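You operate a simulated robot arm through the tools that you are given. There is no shell and no other tool. Be economical: measure what you need, move in short steps, check, and stop when the job is done.

You are at the controls of a simulated two-armed robot. One attempt, no reset.

Task
Pick up the seals carton with one hand, pass it to the other hand and put it on the slab top. Set down upright: seals carton.

The check looks at the end state, three seconds after you hand in, the way a careful person would. Anything else that was tipped, shoved, dropped, spilled or broken makes it a failure. Lids that push on must go on centred and level and be pressed home; caps that screw on are set level and turned clockwise until they are tight.

Robot
Two 7-joint arms with two-finger parallel grippers on one trunk, on a base that drives. Base frame: it is fixed to the floor where the robot stands at the start and does not move with it; the origin is under the middle of the robot, x ahead of it, y to its left, z up; the surface under the hand at the start is at about z = 800. Units: mm, degrees, N and s.
The left shoulder is at the start at [50, 165, 1080], the right one opposite. With the tool pointing down near the work surface each hand reaches from about 240 to 700 mm from the robot's upright axis, wherever it stands, measured 20 degrees to its own side. Places, roughly: slab top (22x22 cm) [3460, -3140, 960]. Payload 3.91 kg a hand.
Tool frame (each hand has its own): the origin (TCP) lies between the finger pads and is the grasp point; the fingertips stand 30 mm ahead of it; z points along the fingers, y is the line along which they close. Largest opening 110 mm; finger width 20, thickness 10; the body of the gripper, 48 by 112 mm, starts 55 mm behind the TCP.
Orientation is that of the tool frame in the base frame, as [roll, pitch, yaw] about the fixed x, y, z axes, in that order (R = Rz(yaw) Ry(pitch) Rx(roll)). With the fingers straight down and closing along the base's y, the tool's x points along the base's -x, its y along +y and its z along -z.

Tools
- The arms move only by the tool play_rows. It takes "left_rows", "right_rows" or both (then of equal length, played together; a hand with none holds still); each is one flat list of numbers, 7 for each row, row after row: the turn, a rotation vector about the base's x, y, z in degrees, then the shift along the base's x, y, z in mm, then the closure, from 0 (fully open) to 1 (shut). In form: [rx, ry, rz, dx, dy, dz, claw, rx, ry, rz, dx, dy, dz, claw, ...]. A call has 1 to 20 rows; each row shifts and turns the commanded pose from where the row before left it. Each row takes 0.2 s and may step no farther than 50 mm and 8.6 degrees from the row before; otherwise, or with a gripper value out of range, the whole call is refused. Where a pose cannot be reached the arm comes as near as it can. A force on the tool above 40 N (or 10 N above the force at the start of the call, whichever is more), or a blocked arm, ends the call early, and 0.2 s more pass. Each finger travels about 45 mm/s and halts on what it meets, pressing with about 21 N; the grip force reading is that of the motor and also rises with nothing between the fingers. The clock runs only during rows and for 0.2 s after the last one: add rows that do not move to give the fingers time. It gives the time, the measured TCP pose, the force on the tool (base axes), the opening and the grip force at its end, in the units of the frame above (readings bear some noise), with the torque about the TCP (base axes, N m) and any sound that the robot's microphone picked up.
- Cameras (640 x 400 px; columns grow to the right, rows downward): "scene" is now at [117, 4.9, 1249.7]; the picture's right is [0.04, -1.00, 0.00], its down [-0.59, -0.03, -0.81] and it looks along [0.81, 0.03, -0.59] (base axes); focal length 290 px, centre (320, 200). "left" rides on the left gripper at [72, -17, -103] in its tool frame; the picture's right is [0.23, 0.97, 0.00], its down [-0.76, 0.18, -0.62] and it looks along [-0.61, 0.14, 0.78] (tool axes); focal length 222 px, centre (320, 200). "right" rides on the right gripper at [72, 17, -103] in its tool frame; the picture's right is [-0.23, 0.97, 0.00], its down [-0.76, -0.18, -0.62] and it looks along [-0.61, -0.14, 0.78] (tool axes); focal length 222 px, centre (320, 200).
- get_image(camera): a new picture of that camera. The clock stands still meanwhile.
- lift_body(by): slides the trunk up (or, below 0, down) by that many mm; the arms and the scene camera ride with it, the base frame stays. It gives what a move gives, with no picture.
- roll_base(legs): drives the robot by 1 to 6 legs, each [ahead, left, turn to the left] in mm, mm and degrees, along the robot's own axes; the way and the turn of a leg run together, so that a leg with both is an arc; at most 1500 mm and 180 degrees a leg. The arms and the cameras ride along, it lands a little off, and it stops where it bumps. It gives what a move gives.
- pan_tilt(pan, tilt): turns the head with the scene camera to pan (to the left, within 80 degrees either way) and tilt (down, from -29 to 69), counted from straight ahead of the robot. It gives what a move gives.
- measure_at(camera, pixels): for up to 12 pixels [column, row] of the newest picture of that camera ("zoom" is the newest enlarged one), the place [x, y, z] in the base frame of the surface seen there, good to about 3 mm. The clock stands still meanwhile.
- close_up(camera, box): a new picture of the part [left, top, right, bottom] of that camera's present view, enlarged. The clock stands still meanwhile.
- sign_off(): hands the job in; it is judged then, once.

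Keep the steps short. Do not move on a guess: measure, check each grasp and each placing, and mend mistakes. In all there are 80 turns and 70 pictures (those below and enlarged ones count). Leave the grippers open and the arms clear of the work at the hand-in unless told otherwise, and finish with a single line.

The tools are called after "Request:" as a command line: name --argument value ..., lists and objects as JSON in quotes. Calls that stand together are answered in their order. play_rows: Moves the arms, as the interface text tells. Its arguments: {"type":"object","properties":{"left_rows":{"type":"array","items":{"type":"number"}},"right_rows":{"type":"array","items":{"type":"number"}}},"required":[]} The other tools are called the same way: lift_body (by) slides the trunk up or down; roll_base (legs) drives the base; pan_tilt (pan, tilt) turns the head that bears the scene camera; get_image (camera) takes a picture; measure_at (camera, pixels) gives the place of the surface under pixels of a picture; close_up (camera, box) takes an enlarged picture of a part of a camera's view; sign_off () hands the job in.

At the start:

```text
time: 0.0
left_tool_pos: [497.1, 179.5, 1059.5]
left_orientation: [180.0, 0.0, 180.0]
left_contact_force: [-0.5, 0.4, 0.8]
left_ft_torque: [0.01, 0.01, -0.04]
left_gripper_width: 110.0
left_grasp_force: 0.0
right_tool_pos: [456.5, -157.3, 1012.3]
right_orientation: [-180.0, 0.0, -180.0]
right_contact_force: [0.4, 0.4, -0.2]
right_ft_torque: [0.01, 0.0, -0.04]
right_gripper_width: 110.0
right_grasp_force: 0.0
trunk travel left (down, up): [-300.0, 203.0]
robot x, y, heading: [-0.8, 0.1, -0.2]
head pan, tilt: [2.5, 36.0]
```

scene: 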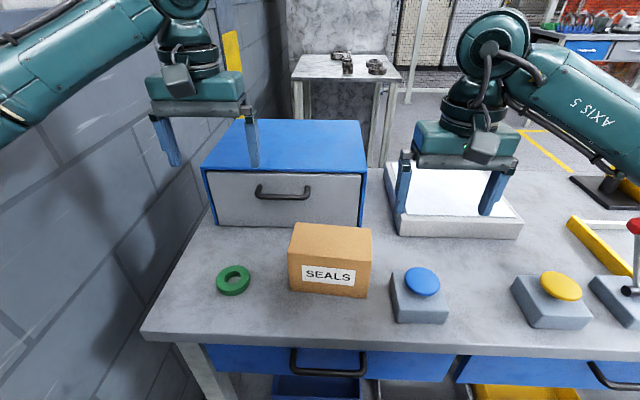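
right: 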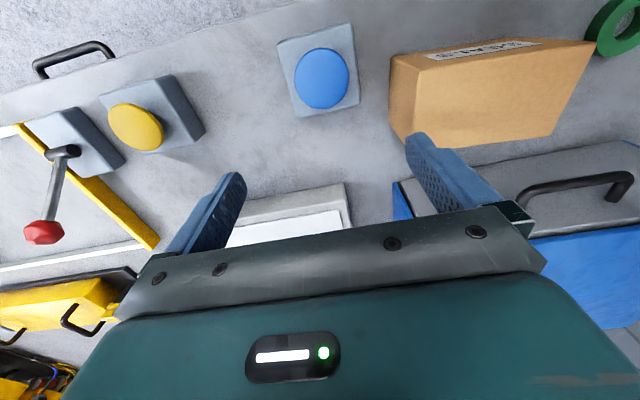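
left: 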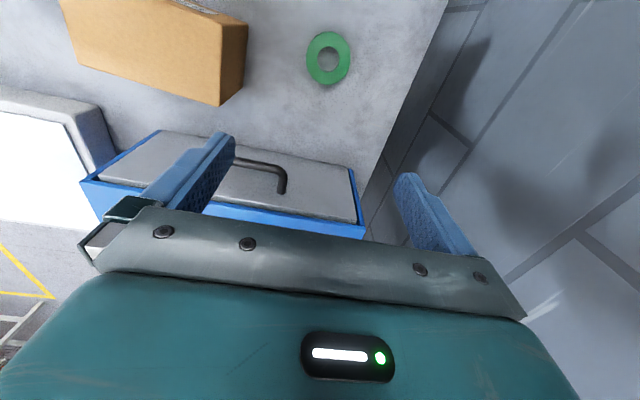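

I see the SEALS carton at about (330,260) in the scene picture. First I measure its corners and the things around it.

Request:
measure_at --camera "scene" --pixels '[[299, 227], [368, 231], [292, 254], [368, 260], [292, 288], [366, 295], [330, 243], [250, 300], [300, 310], [283, 222], [420, 282], [284, 165]]'

Request:
close_up --camera "scene" --box '[200, 180, 460, 340]'

```text
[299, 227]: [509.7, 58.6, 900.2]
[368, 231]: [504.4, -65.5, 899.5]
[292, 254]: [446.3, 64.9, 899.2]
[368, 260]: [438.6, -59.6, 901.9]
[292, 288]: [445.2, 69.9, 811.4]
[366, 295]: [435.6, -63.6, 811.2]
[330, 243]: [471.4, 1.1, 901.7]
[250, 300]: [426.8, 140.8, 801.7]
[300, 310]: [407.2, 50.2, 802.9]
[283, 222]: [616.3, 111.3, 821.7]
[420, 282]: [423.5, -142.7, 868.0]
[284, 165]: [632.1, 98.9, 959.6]
```

```text
2.46 times, centred on (330, 260) of scene
```

zoom: 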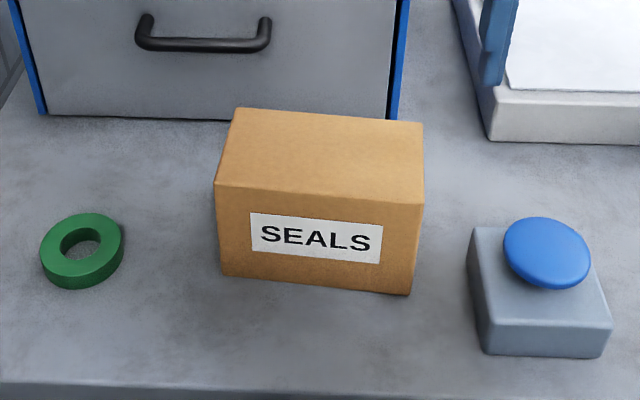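

The carton spans x≈437–515, y≈±68, z 800–900, and is turned about -3.4°. I plan to take it with the left hand, tilted so it comes in from +y, then take it over with the right hand from above. I'll sharpen the box corners from the zoom and find the wall.

Request:
measure_at --camera "zoom" --pixels '[[241, 111], [418, 126], [219, 180], [418, 200], [217, 190], [420, 209], [330, 196], [330, 118], [80, 220], [10, 60]]'

Request:
measure_at --camera "scene" --pixels '[[100, 200], [60, 300], [220, 30], [205, 170], [145, 330], [240, 130], [345, 60], [350, 125]]'

Request:
play_rows --left_rows '[0, 0, -8.49, 0, 0, 5, 0, 0, 0, -8.49, 0, 0, 5, 0, 0, 0, -8.49, 0, 0, 5, 0, 0, 0, -8.49, 0, 0, 5, 0, 0, 0, -8.49, -3, -5, 0, 0, 0, 0, -8.49, -3, -5, 0, 0, 0, 0, -8.49, -3, -5, 0, 0, 0, 0, -8.49, -3, -5, 0, 0, 0, 0, -8.49, -3, -5, 0, 0, 0, 0, -8.49, -3, -5, 0, 0, 0, 0, -8.5, -3, -5, 0, 0]'

```text
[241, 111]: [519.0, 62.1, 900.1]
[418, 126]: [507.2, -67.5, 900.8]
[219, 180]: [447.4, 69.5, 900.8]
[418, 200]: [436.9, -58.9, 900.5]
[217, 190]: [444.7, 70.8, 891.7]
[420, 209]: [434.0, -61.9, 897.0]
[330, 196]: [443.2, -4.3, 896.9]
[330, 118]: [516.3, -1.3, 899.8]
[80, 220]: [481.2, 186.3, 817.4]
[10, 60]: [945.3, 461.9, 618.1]
```

```text
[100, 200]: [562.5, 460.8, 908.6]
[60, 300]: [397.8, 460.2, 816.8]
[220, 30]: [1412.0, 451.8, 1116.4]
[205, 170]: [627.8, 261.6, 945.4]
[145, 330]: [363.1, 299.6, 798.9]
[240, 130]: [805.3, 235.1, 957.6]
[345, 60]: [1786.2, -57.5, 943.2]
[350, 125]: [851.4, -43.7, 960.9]
```

```text
time: 2.4
left_tool_pos: [476.4, 142.4, 1079.5]
left_orientation: [180.0, 0.0, 86.4]
left_contact_force: [-0.5, -0.9, -0.3]
left_ft_torque: [-0.02, 0.03, 0.02]
left_gripper_width: 110.2
left_grasp_force: 0.0
right_tool_pos: [457.0, -158.7, 1012.1]
right_orientation: [179.9, 0.1, -179.9]
right_contact_force: [0.0, 0.2, 0.9]
right_ft_torque: [-0.01, 0.0, 0.0]
right_gripper_width: 110.1
right_grasp_force: 0.1
trunk travel left (down, up): [-300.0, 203.0]
robot x, y, heading: [-1.3, -1.0, -0.2]
head pan, tilt: [2.5, 36.0]
```

Box yaw is about -4.7°, and the wall (y=460) is well clear. Now I tilt the left hand 36° about the box's short axis and bring it over the box.

Request:
play_rows --left_rows '[0, 0, -1.1, 0, 0, 0, 0, -7.18, 0.59, 0, 0, -5, -10, 0, -7.18, 0.59, 0, 0, -5, -10, 0, -7.18, 0.59, 0, 0, -5, -10, 0, -7.18, 0.59, 0, 0, -5, -10, 0, -7.18, 0.59, 0, 0, -5, -10, 0, 0, 0, 0, 0, 0, 0, 0]'

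Request:
get_image --camera "scene"

```text
time: 4.0
left_tool_pos: [475.1, 117.4, 1029.1]
left_orientation: [-179.8, 36.1, 85.6]
left_contact_force: [0.3, 0.4, 0.2]
left_ft_torque: [0.01, 0.02, 0.01]
left_gripper_width: 109.7
left_grasp_force: 0.0
right_tool_pos: [458.0, -158.8, 1012.2]
right_orientation: [-180.0, 0.0, -179.9]
right_contact_force: [0.3, -0.1, -1.1]
right_ft_torque: [-0.01, 0.02, 0.01]
right_gripper_width: 109.7
right_grasp_force: 0.0
trunk travel left (down, up): [-300.0, 203.0]
robot x, y, heading: [-0.1, 0.7, 0.1]
head pan, tilt: [2.5, 36.0]
```

```text
65 pictures are left
```

scene: 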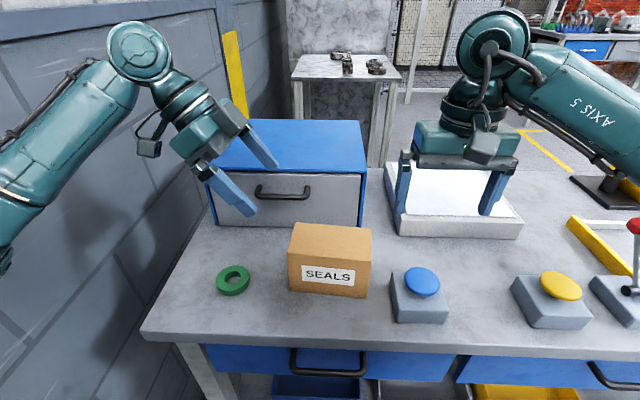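

The pose is good. Next I move to a pre-grasp point 110 mm back along the finger line and check with the hand camera.

Request:
play_rows --left_rows '[0, 0, 0, 5, -15, -33, 0, 0, 0, 0, 5, -15, -32, 0, 0, 0, 0, 0, 0, 0, 0]'

Request:
get_image --camera "left"

Request:
get_image --camera "scene"

```text
time: 4.8
left_tool_pos: [486.6, 87.2, 962.7]
left_orientation: [-179.9, 36.1, 85.7]
left_contact_force: [0.1, 0.8, -0.4]
left_ft_torque: [-0.01, 0.01, -0.01]
left_gripper_width: 110.1
left_grasp_force: 0.1
right_tool_pos: [456.7, -158.4, 1012.6]
right_orientation: [179.9, 0.1, 180.0]
right_contact_force: [-0.8, -0.3, -0.3]
right_ft_torque: [-0.02, 0.0, 0.01]
right_gripper_width: 110.0
right_grasp_force: 0.0
trunk travel left (down, up): [-300.0, 203.0]
robot x, y, heading: [-1.5, 3.1, 0.0]
head pan, tilt: [2.5, 36.0]
```

```text
64 pictures are left
```

left: 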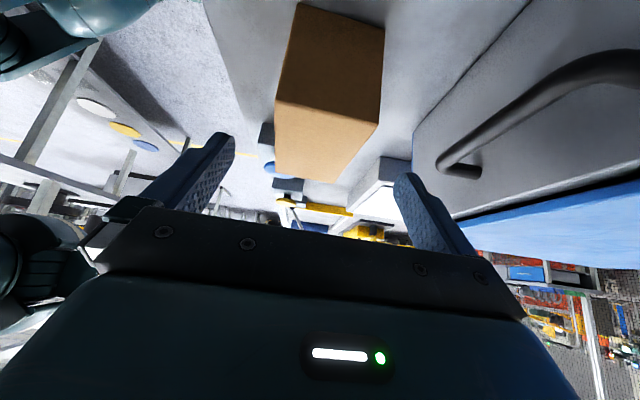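

```text
63 pictures are left
```

scene: 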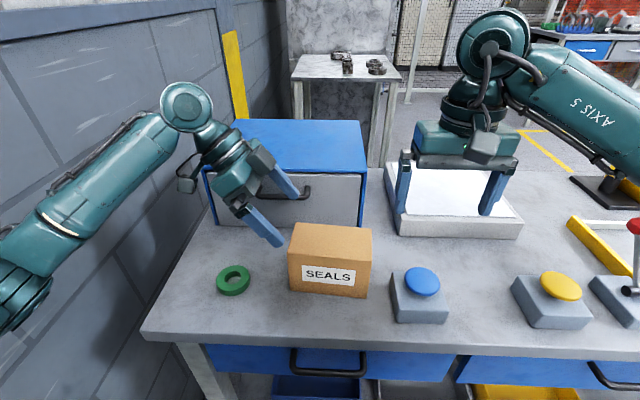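

The fingers straddle the box line. I advance along the finger axis to (480, 22, 875), keeping the hand open.

Request:
play_rows --left_rows '[0, 0, 0, -1.2, -13, -17.6, 0, 0, 0, 0, -1.2, -13, -17.6, 0, 0, 0, 0, -1.2, -13, -17.6, 0, 0, 0, 0, -1.2, -13, -17.6, 0, 0, 0, 0, -1.2, -13, -17.6, 0, 0, 0, 0, 0, 0, 0, 0]'

Request:
get_image --camera "left"

Request:
close_up --camera "scene" --box '[200, 160, 460, 320]'

```text
time: 6.2
left_tool_pos: [480.5, 23.1, 876.7]
left_orientation: [-179.8, 36.0, 85.5]
left_contact_force: [-0.1, 0.0, 1.1]
left_ft_torque: [-0.02, 0.0, 0.01]
left_gripper_width: 109.8
left_grasp_force: 0.0
right_tool_pos: [457.5, -157.9, 1013.3]
right_orientation: [179.9, 0.0, -180.0]
right_contact_force: [0.1, -0.5, -0.6]
right_ft_torque: [0.03, 0.02, 0.02]
right_gripper_width: 110.1
right_grasp_force: 0.1
trunk travel left (down, up): [-300.0, 203.0]
robot x, y, heading: [-3.1, -1.9, 0.0]
head pan, tilt: [2.5, 36.0]
```

```text
62 pictures are left
```

left: 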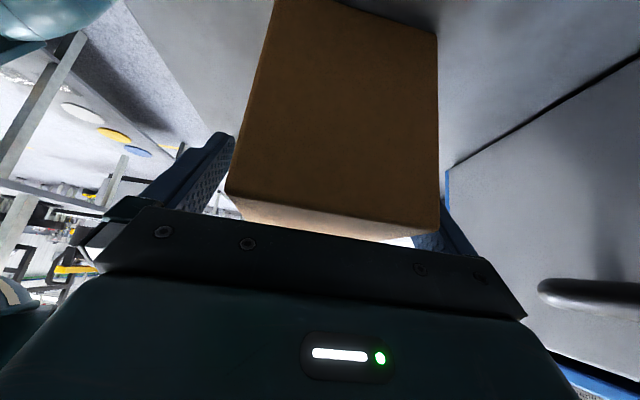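

```text
2.46 times, centred on (330, 240) of scene
```

zoom: 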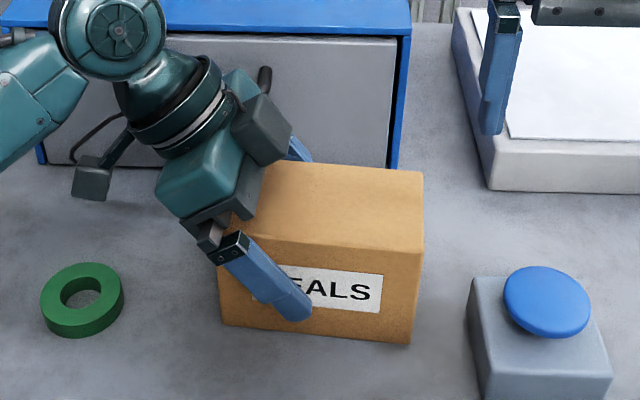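

The fingers straddle the two long faces and the gripper body hasn't touched the box. Closing now and letting it settle.

Request:
play_rows --left_rows '[0, 0, 0, 0, 0, 0, 0.2, 0, 0, 0, 0, 0, 0, 0.35, 0, 0, 0, 0, 0, 0, 0.5, 0, 0, 0, 0, 0, 0, 0.7, 0, 0, 0, 0, 0, 0, 1, 0, 0, 0, 0, 0, 0, 1]'

```text
time: 7.6
left_tool_pos: [479.7, 22.7, 876.7]
left_orientation: [-179.8, 36.0, 85.6]
left_contact_force: [0.5, -0.2, 0.0]
left_ft_torque: [-0.09, -0.23, 0.08]
left_gripper_width: 79.8
left_grasp_force: 20.6
right_tool_pos: [457.4, -157.2, 1012.6]
right_orientation: [180.0, 0.0, 179.9]
right_contact_force: [-0.9, 0.6, 0.7]
right_ft_torque: [0.02, 0.01, -0.02]
right_gripper_width: 109.6
right_grasp_force: 0.2
trunk travel left (down, up): [-300.0, 203.0]
robot x, y, heading: [-0.7, 0.9, -0.1]
head pan, tilt: [2.5, 36.0]
```

The grip is firm: 79.8 mm opening at 20.6 N. I lift gently by 20 mm to read the weight and see whether the box sags.

Request:
play_rows --left_rows '[0, 0, 0, 0, 0, 5, 1, 0, 0, 0, 0, 0, 5, 1, 0, 0, 0, 0, 0, 10, 1, 0, 0, 0, 0, 0, 0, 1]'

Request:
close_up --camera "scene" --box '[200, 160, 460, 320]'

```text
time: 8.6
left_tool_pos: [480.3, 23.3, 895.2]
left_orientation: [-179.8, 35.9, 85.6]
left_contact_force: [0.5, 0.0, -3.0]
left_ft_torque: [0.08, -0.01, -0.03]
left_gripper_width: 80.0
left_grasp_force: 20.9
right_tool_pos: [457.7, -157.6, 1012.7]
right_orientation: [180.0, 0.0, 180.0]
right_contact_force: [0.0, -0.3, 0.3]
right_ft_torque: [0.0, 0.03, -0.01]
right_gripper_width: 110.0
right_grasp_force: 0.0
trunk travel left (down, up): [-300.0, 203.0]
robot x, y, heading: [-4.9, 0.1, -0.1]
head pan, tilt: [2.5, 36.0]
```

```text
2.46 times, centred on (330, 240) of scene
```

zoom: 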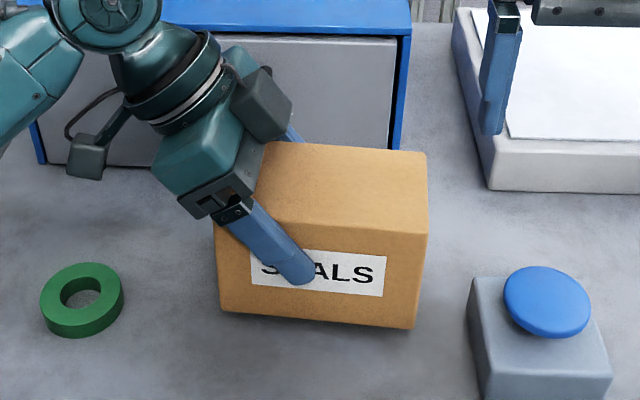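

The box weighs about 3 N and stays level. I lift it 150 mm, and at the same time raise the right hand and turn it so its fingers close along the box's short side.

Request:
play_rows --left_rows '[0, 0, 0, 0, 0, 15, 1, 0, 0, 0, 0, 0, 15, 1, 0, 0, 0, 0, 0, 15, 1, 0, 0, 0, 0, 0, 15, 1, 0, 0, 0, 0, 0, 15, 1, 0, 0, 0, 0, 0, 15, 1, 0, 0, 0, 0, 0, 15, 1, 0, 0, 0, 0, 0, 15, 1, 0, 0, 0, 0, 0, 15, 1, 0, 0, 0, 0, 0, 15, 1, 0, 0, 0, 0, 0, 0, 1]' --right_rows '[0, 0, 8.53, 2, 0, 15, 0, 0, 0, 8.53, 2, 0, 15, 0, 0, 0, 8.53, 2, 0, 15, 0, 0, 0, 8.53, 2, 0, 15, 0, 0, 0, 8.53, 2, 0, 15, 0, 0, 0, 8.53, 2, 0, 15, 0, 0, 0, 8.53, 2, 0, 15, 0, 0, 0, 8.53, 2, 0, 15, 0, 0, 0, 8.53, 2, 0, 15, 0, 0, 0, 8.53, 0, 0, 15, 0, 0, 0, 0, 0, 0, 0, 0]'

Request:
get_image --camera "scene"

```text
time: 11.0
left_tool_pos: [481.1, 22.4, 1047.6]
left_orientation: [-179.9, 36.0, 85.6]
left_contact_force: [-0.8, -0.9, -3.5]
left_ft_torque: [0.1, 0.01, 0.01]
left_gripper_width: 79.8
left_grasp_force: 20.4
right_tool_pos: [326.5, -81.2, 1114.7]
right_orientation: [180.0, 0.0, -94.7]
right_contact_force: [-1.0, 0.2, 0.2]
right_ft_torque: [-0.03, -0.04, 0.01]
right_gripper_width: 110.1
right_grasp_force: 0.1
right hand out of reach, approached as far as the arm can: row 7, 8, 9, 10
trunk travel left (down, up): [-300.0, 203.0]
robot x, y, heading: [-2.1, -0.2, 0.1]
head pan, tilt: [2.5, 36.0]
```

```text
59 pictures are left
```

scene: 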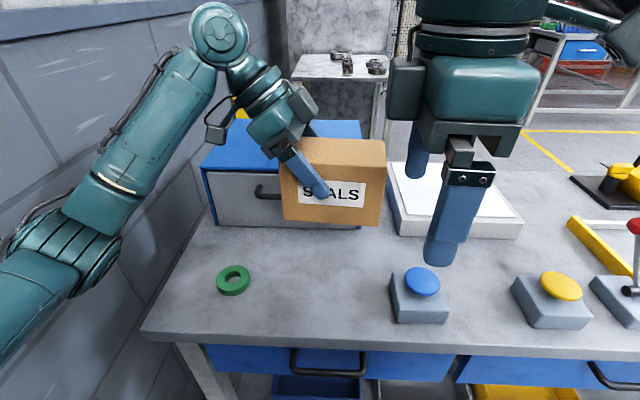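

The right arm ran short of reach at that height and stopped at (326, -81, 1115), touching nothing. I'll raise the trunk 150 mm, then lower both hands relative to the shoulders.

Request:
lift_body --by 150

Request:
play_rows --left_rows '[0, 0, 0, 0, 0, -20, 1, 0, 0, 0, 0, 0, -20, 1, 0, 0, 0, 0, 0, -20, 1, 0, 0, 0, 0, 0, -20, 1, 0, 0, 0, 0, 0, -20, 1]' --right_rows '[0, 0, 0, 0, -10, 0, 0, 0, 0, 0, 0, -10, 0, 0, 0, 0, 0, 0, -10, -10, 0, 0, 0, 0, 0, -10, -20, 0, 0, 0, 0, 0, 0, -20, 0]'

Request:
get_image --camera "scene"

```text
time: 12.8
left_tool_pos: [481.1, 22.6, 1195.7]
left_orientation: [-179.8, 36.0, 85.6]
left_contact_force: [0.7, 0.1, -3.4]
left_ft_torque: [0.12, 0.01, -0.02]
left_gripper_width: 79.7
left_grasp_force: 20.8
right_tool_pos: [328.6, -80.3, 1263.7]
right_orientation: [-180.0, 0.0, -94.8]
right_contact_force: [0.9, -0.3, -0.2]
right_ft_torque: [-0.01, -0.02, 0.04]
right_gripper_width: 110.0
right_grasp_force: 0.0
trunk travel left (down, up): [-450.0, 53.0]
robot x, y, heading: [2.0, -2.5, 0.0]
head pan, tilt: [2.5, 36.0]
```

```text
time: 13.9
left_tool_pos: [480.6, 22.8, 1097.3]
left_orientation: [-179.8, 36.0, 85.6]
left_contact_force: [-0.3, -0.2, -2.8]
left_ft_torque: [0.08, 0.0, 0.02]
left_gripper_width: 80.0
left_grasp_force: 21.0
right_tool_pos: [320.0, -117.6, 1212.6]
right_orientation: [180.0, -0.1, -94.8]
right_contact_force: [0.0, -0.1, 0.4]
right_ft_torque: [0.01, -0.02, 0.02]
right_gripper_width: 109.9
right_grasp_force: 0.0
right hand out of reach, approached as far as the arm can: row 1, 2
trunk travel left (down, up): [-450.0, 53.0]
robot x, y, heading: [-1.2, 0.8, -0.1]
head pan, tilt: [2.5, 36.0]
```

```text
58 pictures are left
```

scene: 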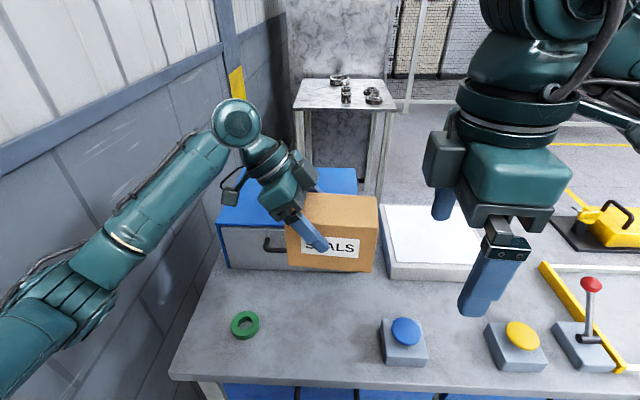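

Both hands are free and now within reach. I lower the box another 50 mm and bring the right hand to (476, -125, 1120), beside and above the box's right end.

Request:
play_rows --left_rows '[0, 0, 0, 0, 0, -10, 1, 0, 0, 0, 0, 0, -10, 1, 0, 0, 0, 0, 0, -10, 1, 0, 0, 0, 0, 0, -10, 1, 0, 0, 0, 0, 0, -10, 1, 0, 0, 0, 0, 0, 0, 1]' --right_rows '[0, 0, 0, 31.2, -1.4, -18.4, 0, 0, 0, 0, 31.2, -1.4, -18.4, 0, 0, 0, 0, 31.2, -1.4, -18.4, 0, 0, 0, 0, 31.2, -1.4, -18.4, 0, 0, 0, 0, 31.2, -1.4, -18.4, 0, 0, 0, 0, 0, 0, 0, 0]'

Request:
get_image --camera "scene"

Request:
get_image --camera "right"

```text
time: 15.3
left_tool_pos: [480.4, 23.7, 1045.4]
left_orientation: [-179.8, 36.0, 85.5]
left_contact_force: [-0.6, 0.5, -3.1]
left_ft_torque: [0.06, -0.06, -0.02]
left_gripper_width: 79.7
left_grasp_force: 21.2
right_tool_pos: [343.9, -80.8, 1151.0]
right_orientation: [-180.0, 0.0, -94.9]
right_contact_force: [0.0, -0.3, -0.6]
right_ft_torque: [0.02, -0.01, 0.0]
right_gripper_width: 110.0
right_grasp_force: 0.0
right hand out of reach, approached as far as the arm can: row 1, 2, 3, 4, 5
trunk travel left (down, up): [-450.0, 53.0]
robot x, y, heading: [-2.9, -2.8, 0.1]
head pan, tilt: [2.5, 36.0]
```

```text
57 pictures are left
```

scene: 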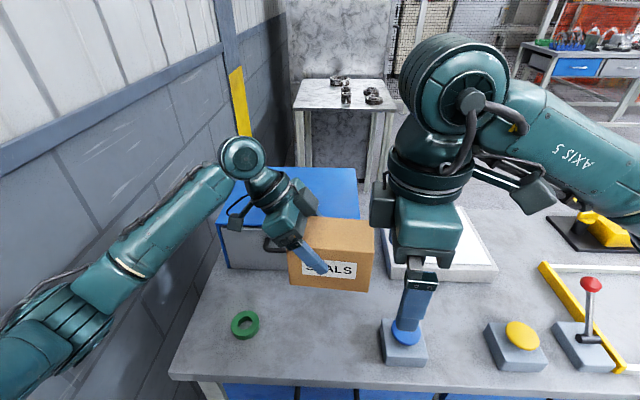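

```text
56 pictures are left
```

right: 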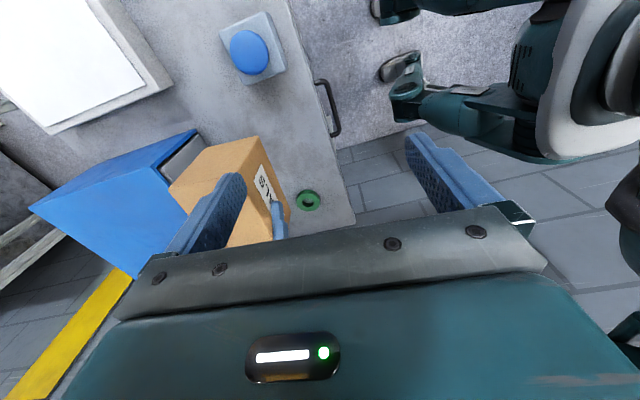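

The right arm's IK has settled into a stuck joint configuration. I'll turn the wrist partly back while moving out and down, then turn it again lower.

Request:
play_rows --right_rows '[0, 0, -8.5, 0, -20, -5, 0, 0, 0, -8.5, 0, -20, -5, 0, 0, 0, -8.5, 5, -20, -5, 0, 0, 0, -8.5, 10, -20, -5, 0, 0, 0, -8.5, 20, -10, -5, 0, 0, 0, -8.5, 20, 0, -5, 0, 0, 0, -8.5, 20, 0, -5, 0, 0, 0, -8.5, 20, 0, -5, 0, 0, 0, -8.5, 20, 0, -5, 0, 0, 0, -8.5, 15, 0, -5, 0, 0, 0, 0, 0, 0, 0, 0]'

Request:
get_image --camera "scene"

```text
time: 17.8
left_tool_pos: [480.4, 22.5, 1046.5]
left_orientation: [-179.8, 35.9, 85.6]
left_contact_force: [0.0, 0.1, -4.3]
left_ft_torque: [0.07, -0.04, 0.01]
left_gripper_width: 79.9
left_grasp_force: 21.0
right_tool_pos: [473.7, -170.4, 1101.6]
right_orientation: [180.0, -0.1, -179.9]
right_contact_force: [0.6, 0.3, 0.1]
right_ft_torque: [0.03, 0.0, 0.0]
right_gripper_width: 110.1
right_grasp_force: 0.0
trunk travel left (down, up): [-450.0, 53.0]
robot x, y, heading: [1.1, -0.1, 0.1]
head pan, tilt: [2.5, 36.0]
```

```text
55 pictures are left
```

scene: 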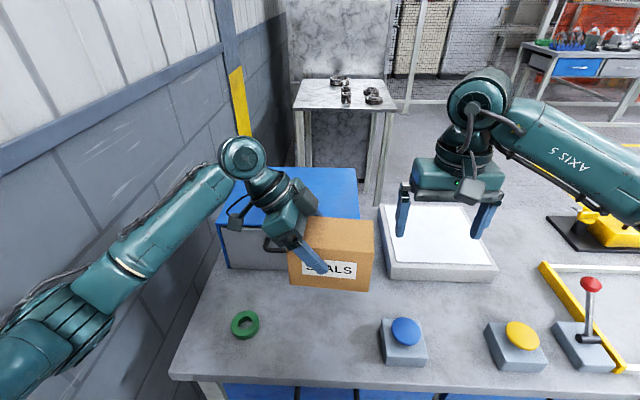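

The right hand is back to straight and in range, 130 mm below shoulder height. I retry the +85° turn here.

Request:
play_rows --right_rows '[0, 0, 8.53, 0, 0, 0, 0, 0, 0, 8.53, 0, 0, 0, 0, 0, 0, 8.53, 0, 0, 0, 0, 0, 0, 8.53, 0, 0, 0, 0, 0, 0, 8.53, 0, 0, 0, 0, 0, 0, 8.53, 0, 0, 0, 0, 0, 0, 8.53, 0, 0, 0, 0, 0, 0, 8.53, 0, 0, 0, 0, 0, 0, 8.53, 0, 0, 0, 0, 0, 0, 8.53, 0, 0, 0, 0, 0, 0, 0, 0, 0, 0, 0]'

Request:
get_image --camera "scene"

```text
time: 20.1
left_tool_pos: [480.4, 22.7, 1046.6]
left_orientation: [-179.8, 36.0, 85.6]
left_contact_force: [-0.4, -0.4, -3.7]
left_ft_torque: [0.1, -0.01, 0.02]
left_gripper_width: 79.7
left_grasp_force: 21.1
right_tool_pos: [472.2, -168.6, 1102.5]
right_orientation: [-180.0, 0.1, -128.7]
right_contact_force: [-0.2, -0.1, 0.7]
right_ft_torque: [0.0, 0.02, -0.01]
right_gripper_width: 110.0
right_grasp_force: 0.0
right hand out of reach, approached as far as the arm can: row 7, 8, 9, 10
trunk travel left (down, up): [-450.0, 53.0]
robot x, y, heading: [-0.5, -0.5, -0.1]
head pan, tilt: [2.5, 36.0]
```

```text
54 pictures are left
```

scene: 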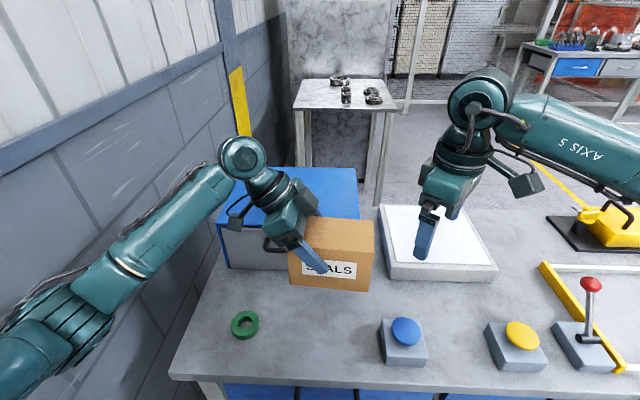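

The right wrist's yaw stops at -128.7°. Rather than force it, I turn the box in the left hand by -34° so its short side matches the right hand.

Request:
play_rows --left_rows '[0, 0, -5, 0, 0, 0, 1, 0, 0, -5, 0, 0, 0, 1, 0, 0, -5, 0, 0, 0, 1, 0, 0, -5, 0, 0, 0, 1, 0, 0, -5, 0, 0, 0, 1, 0, 0, -5, 0, 0, 0, 1, 0, 0, -4, 0, 0, 0, 1, 0, 0, 0, 0, 0, 0, 1]'

Request:
get_image --camera "scene"

```text
time: 21.9
left_tool_pos: [480.8, 22.4, 1046.4]
left_orientation: [-179.9, 36.0, 51.5]
left_contact_force: [0.6, -0.2, -3.1]
left_ft_torque: [0.05, -0.03, 0.0]
left_gripper_width: 79.7
left_grasp_force: 21.0
right_tool_pos: [471.5, -170.4, 1103.5]
right_orientation: [180.0, 0.0, -128.7]
right_contact_force: [0.4, -0.5, -0.1]
right_ft_torque: [-0.02, 0.0, 0.0]
right_gripper_width: 110.1
right_grasp_force: 0.1
trunk travel left (down, up): [-450.0, 53.0]
robot x, y, heading: [-0.2, -0.6, 0.0]
head pan, tilt: [2.5, 36.0]
```

```text
53 pictures are left
```

scene: 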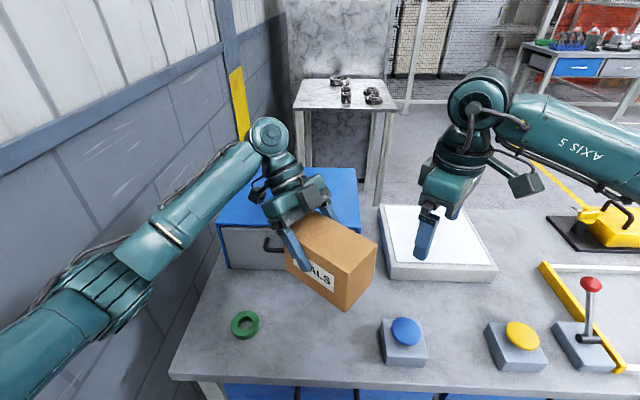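

The turn worked and the box is level. I measure its top now.

Request:
close_up --camera "scene" --box '[230, 170, 490, 330]'

Request:
measure_at --camera "zoom" --pixels '[[355, 180], [280, 252], [358, 168], [275, 262], [310, 215], [260, 135], [330, 155], [270, 240], [220, 195]]'

```text
2.46 times, centred on (360, 250) of scene
```

zoom: 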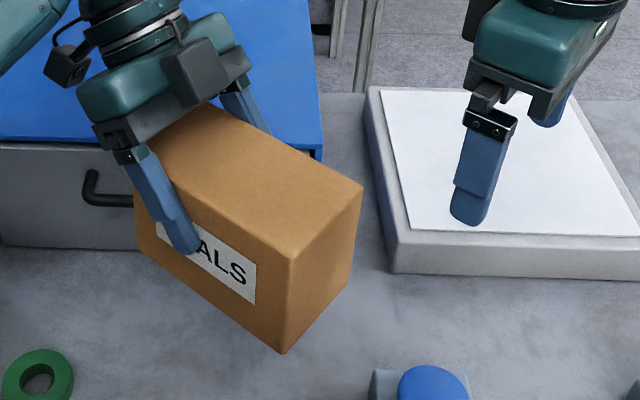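

```text
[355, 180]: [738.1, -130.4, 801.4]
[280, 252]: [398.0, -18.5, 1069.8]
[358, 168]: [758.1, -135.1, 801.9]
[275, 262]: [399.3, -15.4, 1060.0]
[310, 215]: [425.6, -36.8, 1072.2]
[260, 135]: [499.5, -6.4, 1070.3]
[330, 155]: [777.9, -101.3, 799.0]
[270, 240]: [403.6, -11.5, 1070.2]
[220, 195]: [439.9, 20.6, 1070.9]
```

Geometry agrees: box centre ≈(466, 4.5), top z≈1070. Each gripper has a dark block on its inner side, so I measure those to make sure they won't collide.

Request:
measure_at --camera "zoom" --pixels '[[170, 65], [215, 50], [220, 80], [195, 98], [232, 78], [180, 85], [485, 10], [480, 30]]'

Request:
get_image --camera "right"

Request:
close_up --camera "scene" --box '[380, 50, 560, 270]'

```text
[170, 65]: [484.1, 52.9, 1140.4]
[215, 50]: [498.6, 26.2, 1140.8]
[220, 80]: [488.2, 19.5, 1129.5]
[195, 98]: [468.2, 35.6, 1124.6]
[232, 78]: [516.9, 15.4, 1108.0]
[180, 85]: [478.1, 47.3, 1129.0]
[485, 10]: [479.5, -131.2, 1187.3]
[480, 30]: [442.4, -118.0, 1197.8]
```

```text
51 pictures are left
```

right: 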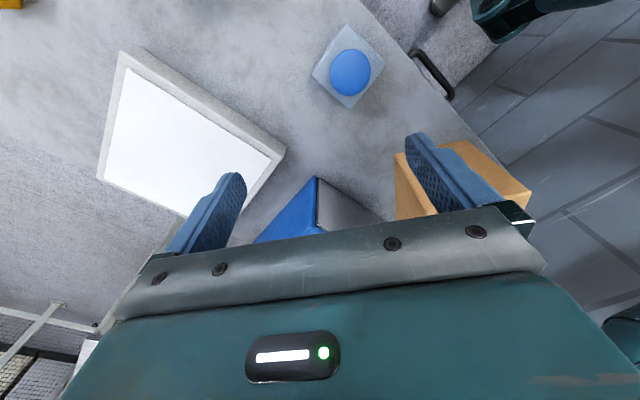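

```text
1.82 times, centred on (470, 160) of scene
```

zoom: 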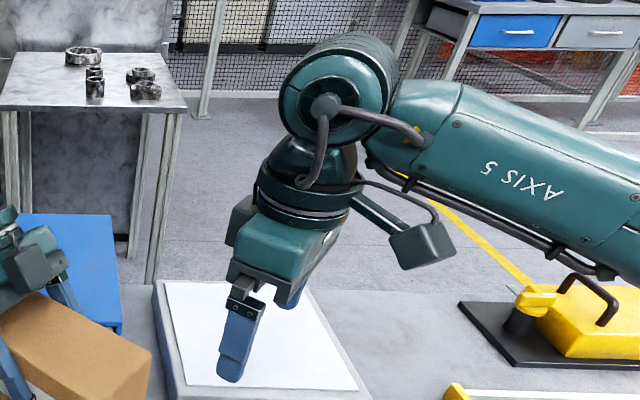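

The two blocks would pass with only about 6 mm if the right hand were vertical. Tilting it 20° outward gives about 30 mm. I raise and tilt it first, away from the box.

Request:
play_rows --right_rows '[5.2, -4.17, 0, -4, 0, 12, 0, 5.2, -4.17, 0, -3, 0, 12, 0, 5.2, -4.17, 0, -3, 0, 12, 0, 0, 0, 0, -5, 15, 0, 0, 0, 0, 0, -6, 20, 0, 0, 0, 0, 0, -6, 20, 0, 0, 0, 0, 0, -6, 20, 0, 0, 0, 0, 0, 0, 0, 0, 0]'

Request:
get_image --camera "scene"

```text
time: 23.8
left_tool_pos: [480.0, 22.8, 1046.9]
left_orientation: [-179.8, 36.0, 51.6]
left_contact_force: [0.2, -0.1, -3.5]
left_ft_torque: [0.07, -0.02, 0.03]
left_gripper_width: 80.0
left_grasp_force: 20.7
right_tool_pos: [438.8, -94.7, 1138.5]
right_orientation: [179.9, 19.9, -128.7]
right_contact_force: [0.5, -0.3, 0.2]
right_ft_torque: [0.0, 0.01, -0.01]
right_gripper_width: 109.9
right_grasp_force: 0.1
trunk travel left (down, up): [-450.0, 53.0]
robot x, y, heading: [-1.0, -0.4, 0.2]
head pan, tilt: [2.5, 36.0]
```

```text
49 pictures are left
```

scene: 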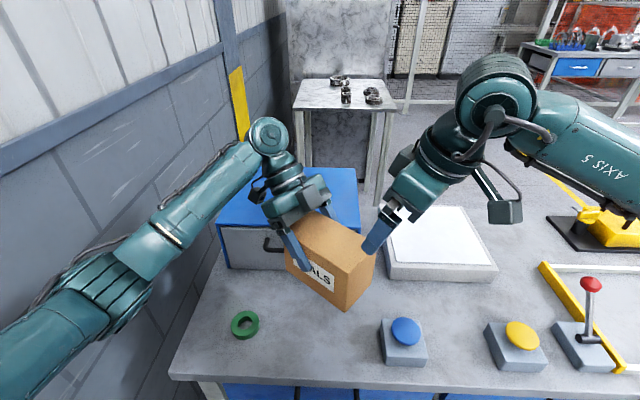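

The tilt was reached exactly. Next the pre-grasp point at (425, -46, 1134).

Request:
play_rows --right_rows '[0, 0, 0, -4.5, 16.2, -1.3, 0, 0, 0, 0, -4.5, 16.2, -1.3, 0, 0, 0, 0, -4.5, 16.2, -1.3, 0, 0, 0, 0, 0, 0, 0, 0]'

Request:
get_image --camera "scene"

Request:
get_image --camera "right"

```text
time: 24.8
left_tool_pos: [481.1, 22.6, 1046.6]
left_orientation: [-179.9, 35.9, 51.5]
left_contact_force: [-0.7, 0.1, -3.1]
left_ft_torque: [0.07, -0.05, -0.01]
left_gripper_width: 80.1
left_grasp_force: 21.1
right_tool_pos: [426.0, -45.1, 1133.6]
right_orientation: [-180.0, 20.0, -128.7]
right_contact_force: [0.1, 0.1, -0.1]
right_ft_torque: [-0.01, 0.03, 0.01]
right_gripper_width: 109.8
right_grasp_force: 0.0
trunk travel left (down, up): [-450.0, 53.0]
robot x, y, heading: [-1.1, 2.8, -0.0]
head pan, tilt: [2.5, 36.0]
```

```text
48 pictures are left
```

scene: 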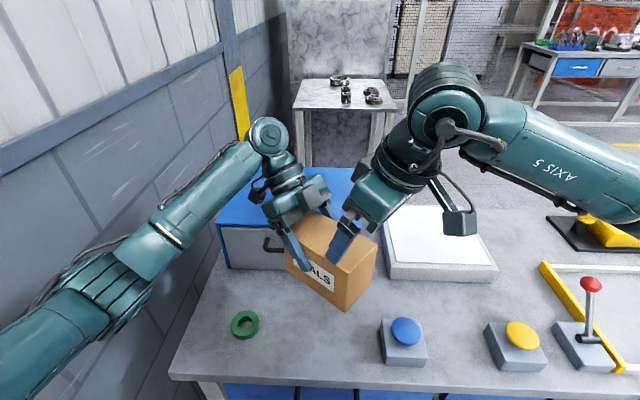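

```text
47 pictures are left
```

right: 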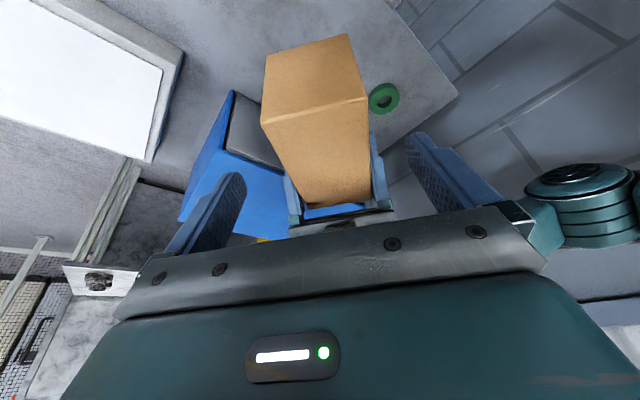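

The box lies squarely between the open right fingers. I advance to the grasp point in small steps; any contact would stop the call.

Request:
play_rows --right_rows '[0, 0, 0, 3.4, 4.2, -15.6, 0, 0, 0, 0, 3.4, 4.2, -15.6, 0, 0, 0, 0, 3.4, 4.2, -15.6, 0, 0, 0, 0, 3.4, 4.2, -15.6, 0, 0, 0, 0, 3.4, 4.2, -15.6, 0, 0, 0, 0, 3.4, 4.2, -15.6, 0, 0, 0, 0, 0, 0, 0, 0]'

Request:
close_up --camera "scene" --box '[230, 130, 490, 330]'

Request:
get_image --camera "right"

```text
time: 26.4
left_tool_pos: [479.0, 23.1, 1045.7]
left_orientation: [-179.8, 36.0, 51.7]
left_contact_force: [0.6, 0.2, -3.6]
left_ft_torque: [0.09, -0.07, -0.01]
left_gripper_width: 79.8
left_grasp_force: 21.1
right_tool_pos: [445.4, -21.6, 1039.8]
right_orientation: [-180.0, 20.0, -128.7]
right_contact_force: [-0.8, -0.2, -0.1]
right_ft_torque: [0.0, -0.01, 0.01]
right_gripper_width: 110.0
right_grasp_force: 0.1
trunk travel left (down, up): [-450.0, 53.0]
robot x, y, heading: [1.0, -0.8, -0.1]
head pan, tilt: [2.5, 36.0]
```

```text
2.00 times, centred on (360, 230) of scene
```

zoom: 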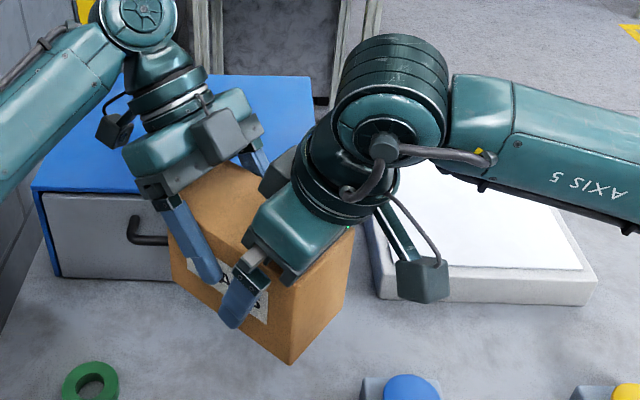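

```text
45 pictures are left
```

right: 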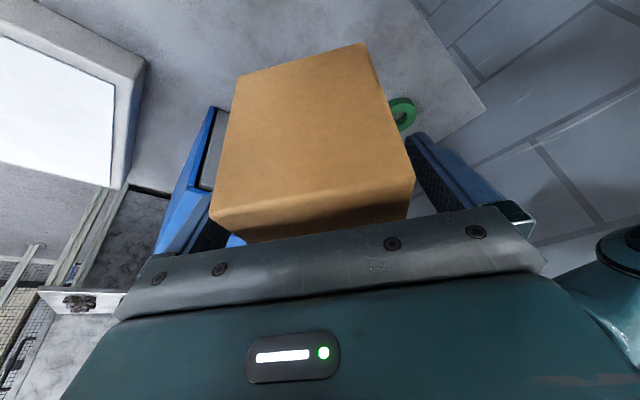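

No contact and the box is centred between the fingers. I close the right hand.

Request:
play_rows --right_rows '[0, 0, 0, 0, 0, 0, 0.15, 0, 0, 0, 0, 0, 0, 0.25, 0, 0, 0, 0, 0, 0, 0.35, 0, 0, 0, 0, 0, 0, 0.6, 0, 0, 0, 0, 0, 0, 1, 0, 0, 0, 0, 0, 0, 1, 0, 0, 0, 0, 0, 0, 1]'

```text
time: 27.9
left_tool_pos: [481.5, 22.2, 1045.8]
left_orientation: [-179.9, 36.0, 51.7]
left_contact_force: [1.6, -1.4, -3.1]
left_ft_torque: [-0.26, -0.35, -0.18]
left_gripper_width: 79.7
left_grasp_force: 21.1
right_tool_pos: [447.4, -20.9, 1040.4]
right_orientation: [179.9, 20.0, -128.7]
right_contact_force: [-1.8, 1.2, -0.2]
right_ft_torque: [0.32, 0.35, 0.23]
right_gripper_width: 80.0
right_grasp_force: 21.0
trunk travel left (down, up): [-450.0, 53.0]
robot x, y, heading: [5.3, -0.2, 0.0]
head pan, tilt: [2.5, 36.0]
```

The right hand holds it at 80.0 mm and 21 N. I open the left hand without moving it.

Request:
play_rows --left_rows '[0, 0, 0, 0, 0, 0, 0.28, 0, 0, 0, 0, 0, 0, 0.2, 0, 0, 0, 0, 0, 0, 0.1, 0, 0, 0, 0, 0, 0, 0, 0, 0, 0, 0, 0, 0, 0]'

Request:
close_up --camera "scene" --box '[230, 130, 490, 330]'

```text
time: 29.1
left_tool_pos: [478.8, 22.5, 1046.7]
left_orientation: [-179.8, 36.0, 51.6]
left_contact_force: [-0.4, 0.7, -0.7]
left_ft_torque: [-0.01, 0.03, -0.02]
left_gripper_width: 110.0
left_grasp_force: 0.2
right_tool_pos: [445.8, -21.0, 1041.3]
right_orientation: [-180.0, 20.0, -128.7]
right_contact_force: [0.3, 0.8, -0.3]
right_ft_torque: [-0.09, 0.05, 0.0]
right_gripper_width: 79.9
right_grasp_force: 21.1
trunk travel left (down, up): [-450.0, 53.0]
robot x, y, heading: [-0.9, 1.9, -0.4]
head pan, tilt: [2.5, 36.0]
```

```text
2.00 times, centred on (360, 230) of scene
```

zoom: 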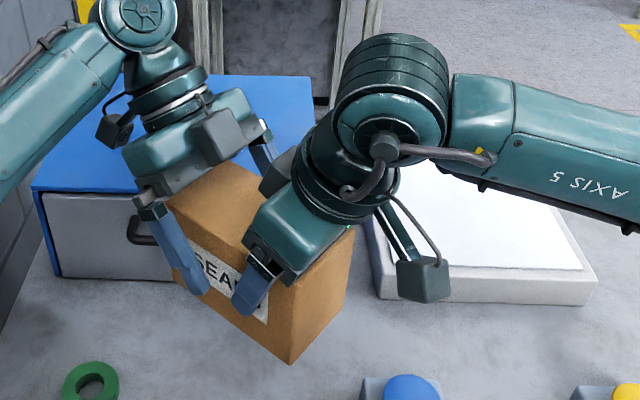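

The left fingers are clear of both faces. I back the left hand out along its finger axis.

Request:
play_rows --left_rows '[0, 0, 0, 3.4, 4.2, 7.4, 0, 0, 0, 0, 6.7, 8.4, 14.8, 0, 0, 0, 0, 6.7, 8.4, 14.8, 0, 0, 0, 0, 6.7, 8.4, 14.8, 0, 0, 0, 0, 6.7, 8.4, 14.8, 0, 0, 0, 0, 6.7, 8.4, 14.8, 0, 0, 0, 0, 6.7, 8.4, 14.8, 0, 0, 0, 0, 0, 30, 0, 0, 0, 0, 0, 0, 30, 0, 0]'

Request:
get_image --camera "scene"

```text
time: 31.1
left_tool_pos: [523.9, 137.6, 1140.9]
left_orientation: [-179.8, 36.1, 51.6]
left_contact_force: [0.5, -0.3, 0.3]
left_ft_torque: [0.01, 0.01, -0.01]
left_gripper_width: 110.0
left_grasp_force: 0.0
right_tool_pos: [446.6, -21.0, 1039.7]
right_orientation: [180.0, 20.0, -128.8]
right_contact_force: [0.8, -1.1, 0.1]
right_ft_torque: [-0.06, 0.07, -0.01]
right_gripper_width: 79.9
right_grasp_force: 20.6
trunk travel left (down, up): [-450.0, 53.0]
robot x, y, heading: [-1.5, 3.8, -0.1]
head pan, tilt: [2.5, 36.0]
```

```text
43 pictures are left
```

scene: 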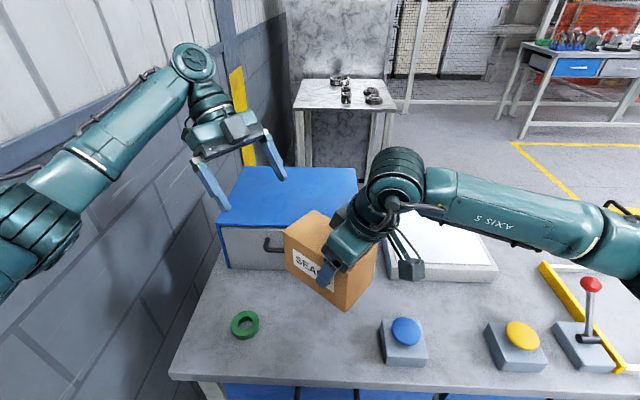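

The pass is done: the right hand alone holds the box level, and the left hand is away. Now I look round to the right for the slab and the route.

Request:
pan_tilt --pan -45 --tilt 15

Request:
get_image --camera "scene"

Request:
pan_tilt --pan -80 --tilt 25

Request:
get_image --camera "scene"

```text
time: 32.3
left_tool_pos: [525.2, 137.6, 1141.4]
left_orientation: [-179.9, 35.9, 51.6]
left_contact_force: [-0.4, -0.5, -0.4]
left_ft_torque: [0.0, 0.0, -0.06]
left_gripper_width: 109.8
left_grasp_force: 0.1
right_tool_pos: [445.5, -20.2, 1040.6]
right_orientation: [180.0, 20.0, -128.7]
right_contact_force: [-0.5, 0.2, -0.6]
right_ft_torque: [-0.08, 0.05, -0.02]
right_gripper_width: 79.6
right_grasp_force: 21.2
trunk travel left (down, up): [-450.0, 53.0]
robot x, y, heading: [-3.9, 1.9, -0.1]
head pan, tilt: [-45.0, 15.0]
```

```text
42 pictures are left
```

scene: 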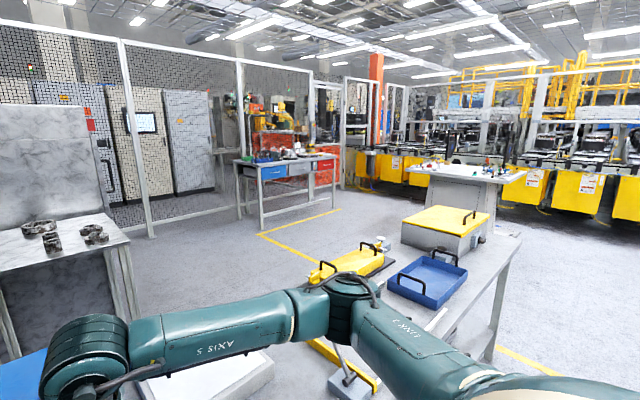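

```text
time: 33.3
left_tool_pos: [525.0, 139.1, 1141.0]
left_orientation: [-179.8, 36.0, 51.6]
left_contact_force: [0.7, 0.9, -0.1]
left_ft_torque: [-0.02, -0.01, -0.02]
left_gripper_width: 110.0
left_grasp_force: 0.1
right_tool_pos: [446.5, -20.2, 1040.6]
right_orientation: [-180.0, 20.0, -128.7]
right_contact_force: [-0.5, 0.2, 1.3]
right_ft_torque: [-0.06, 0.06, 0.0]
right_gripper_width: 79.9
right_grasp_force: 21.2
trunk travel left (down, up): [-450.0, 53.0]
robot x, y, heading: [2.7, 2.3, 0.1]
head pan, tilt: [-80.0, 25.0]
```

```text
41 pictures are left
```

scene: 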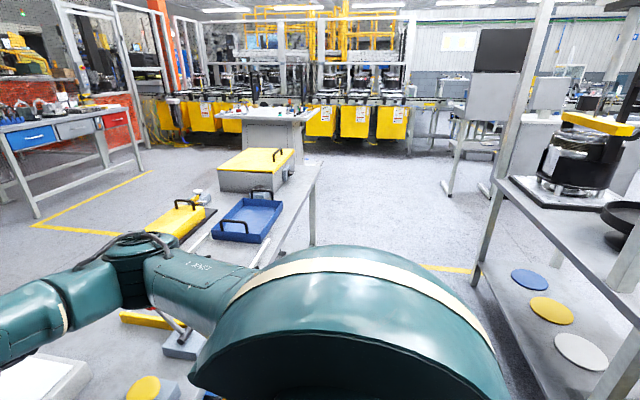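

The likely target is the pale stand at (460,175) in the first view and (260,115) in this one. I measure it and the obstacles along the way.

Request:
measure_at --camera "scene" --pixels '[[255, 113], [290, 112], [310, 240], [318, 170], [270, 270], [510, 180], [480, 260], [635, 280], [600, 380], [400, 220], [450, 180], [400, 160]]'

Request:
close_up --camera "scene" --box '[180, 70, 340, 190]'

```text
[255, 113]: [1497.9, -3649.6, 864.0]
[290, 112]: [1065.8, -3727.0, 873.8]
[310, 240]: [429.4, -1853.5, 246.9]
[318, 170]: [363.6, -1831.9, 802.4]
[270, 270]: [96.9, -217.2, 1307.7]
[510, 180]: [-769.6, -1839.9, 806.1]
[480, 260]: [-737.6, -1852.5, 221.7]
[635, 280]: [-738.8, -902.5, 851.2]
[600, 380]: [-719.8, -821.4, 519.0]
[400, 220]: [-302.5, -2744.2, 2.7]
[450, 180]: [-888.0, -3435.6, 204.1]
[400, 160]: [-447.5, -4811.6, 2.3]
```

```text
3.33 times, centred on (260, 130) of scene
```

zoom: 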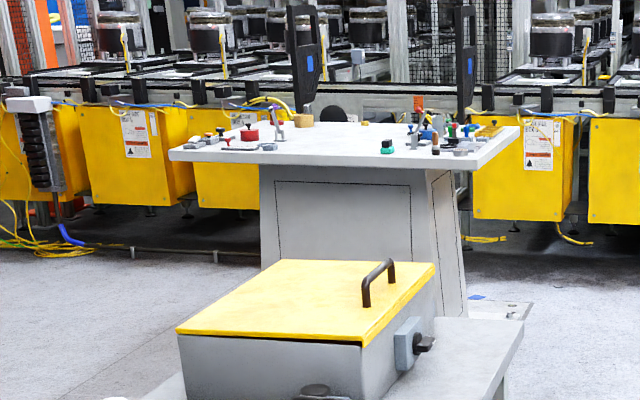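

That one is a console, not the slab, which should lie around (3460, -3140). I'll look more closely in that direction.

Request:
pan_tilt --pan -45 --tilt 15

Request:
close_up --camera "scene" --box '[220, 90, 420, 220]'

Request:
measure_at --camera "scene" --pixels '[[262, 162], [300, 157], [335, 155], [260, 225], [430, 210], [345, 262], [440, 262], [380, 240]]'

```text
time: 34.3
left_tool_pos: [524.1, 137.5, 1142.0]
left_orientation: [-179.8, 36.0, 51.6]
left_contact_force: [-0.5, -0.7, 0.5]
left_ft_torque: [-0.02, 0.01, -0.03]
left_gripper_width: 110.1
left_grasp_force: 0.1
right_tool_pos: [445.8, -20.8, 1039.7]
right_orientation: [179.9, 20.0, -128.7]
right_contact_force: [0.7, 0.1, -0.2]
right_ft_torque: [-0.1, 0.08, 0.0]
right_gripper_width: 79.7
right_grasp_force: 20.5
trunk travel left (down, up): [-450.0, 53.0]
robot x, y, heading: [0.6, -3.8, -0.0]
head pan, tilt: [-45.0, 15.0]
```

```text
3.08 times, centred on (320, 155) of scene
```

zoom: 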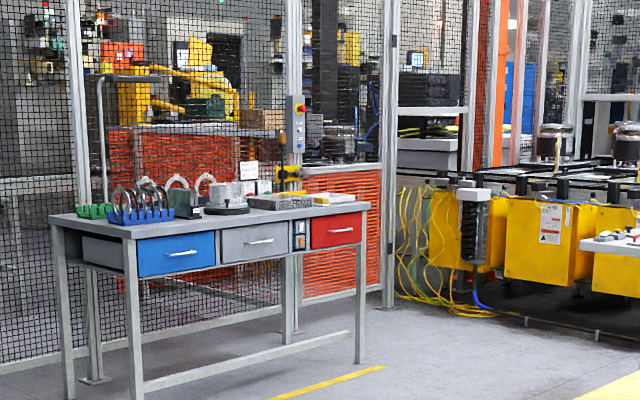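

```text
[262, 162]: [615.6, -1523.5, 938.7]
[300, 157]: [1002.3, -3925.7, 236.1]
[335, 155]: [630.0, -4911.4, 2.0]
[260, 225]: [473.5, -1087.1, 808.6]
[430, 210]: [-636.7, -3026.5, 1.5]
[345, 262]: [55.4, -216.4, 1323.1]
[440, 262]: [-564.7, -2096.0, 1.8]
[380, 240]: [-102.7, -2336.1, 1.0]
```

The grey desk carries a low speckled slab at zoom (280,202). I measure it and the desk.

Request:
measure_at --camera "zoom" --pixels '[[265, 197], [295, 198], [310, 204], [280, 200], [335, 197], [230, 210], [90, 222], [128, 230], [365, 208], [60, 220], [355, 340], [135, 395]]'

Request:
roll_base --legs '[[-200, 0, 0]]'

```text
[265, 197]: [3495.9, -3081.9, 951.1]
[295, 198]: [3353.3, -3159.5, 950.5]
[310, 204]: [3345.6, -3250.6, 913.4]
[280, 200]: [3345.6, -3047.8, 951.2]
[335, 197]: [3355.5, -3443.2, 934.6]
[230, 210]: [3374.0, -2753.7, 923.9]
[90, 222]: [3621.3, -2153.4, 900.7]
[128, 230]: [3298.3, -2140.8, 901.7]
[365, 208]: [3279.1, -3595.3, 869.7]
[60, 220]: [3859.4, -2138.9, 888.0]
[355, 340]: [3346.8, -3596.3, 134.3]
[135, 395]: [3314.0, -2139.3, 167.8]
```

```text
time: 35.9
left_tool_pos: [322.7, 136.9, 1142.3]
left_orientation: [-179.8, 36.0, 51.5]
left_contact_force: [0.5, -0.4, 0.6]
left_ft_torque: [0.01, -0.02, 0.02]
left_gripper_width: 110.1
left_grasp_force: 0.0
right_tool_pos: [243.6, -21.1, 1040.0]
right_orientation: [-179.9, 20.0, -128.7]
right_contact_force: [-0.2, -0.8, -0.9]
right_ft_torque: [-0.08, 0.05, -0.02]
right_gripper_width: 79.9
right_grasp_force: 20.6
trunk travel left (down, up): [-450.0, 53.0]
robot x, y, heading: [-204.6, -1.7, 0.1]
head pan, tilt: [-45.0, 15.0]
```

The slab measures x≈3345–3570, y≈-3030 to -3250, top z≈951, on a desk whose front edge is at x≈3290. The base is now at x=-205, mid-corridor. I drive right along the corridor past the table end (y≈-1850).

Request:
roll_base --legs '[[0, -1300, 0], [0, -1300, 0]]'

Request:
get_image --camera "scene"

```text
time: 58.5
left_tool_pos: [276.9, -2453.5, 1142.2]
left_orientation: [-179.7, 35.9, 49.8]
left_contact_force: [-0.4, 0.5, 0.1]
left_ft_torque: [-0.01, -0.01, 0.01]
left_gripper_width: 110.1
left_grasp_force: 0.0
right_tool_pos: [193.2, -2609.2, 1040.6]
right_orientation: [-179.9, 20.0, -130.6]
right_contact_force: [0.2, 0.1, 0.1]
right_ft_torque: [-0.1, 0.05, 0.01]
right_gripper_width: 80.2
right_grasp_force: 20.9
trunk travel left (down, up): [-450.0, 53.0]
robot x, y, heading: [-255.0, -2575.1, -1.7]
head pan, tilt: [-45.0, 15.0]
```

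```text
38 pictures are left
```

scene: 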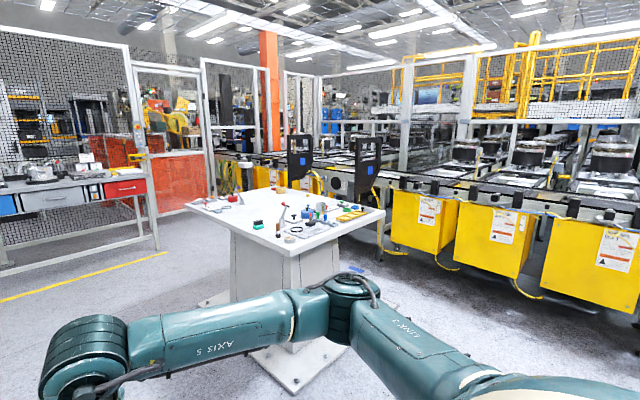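

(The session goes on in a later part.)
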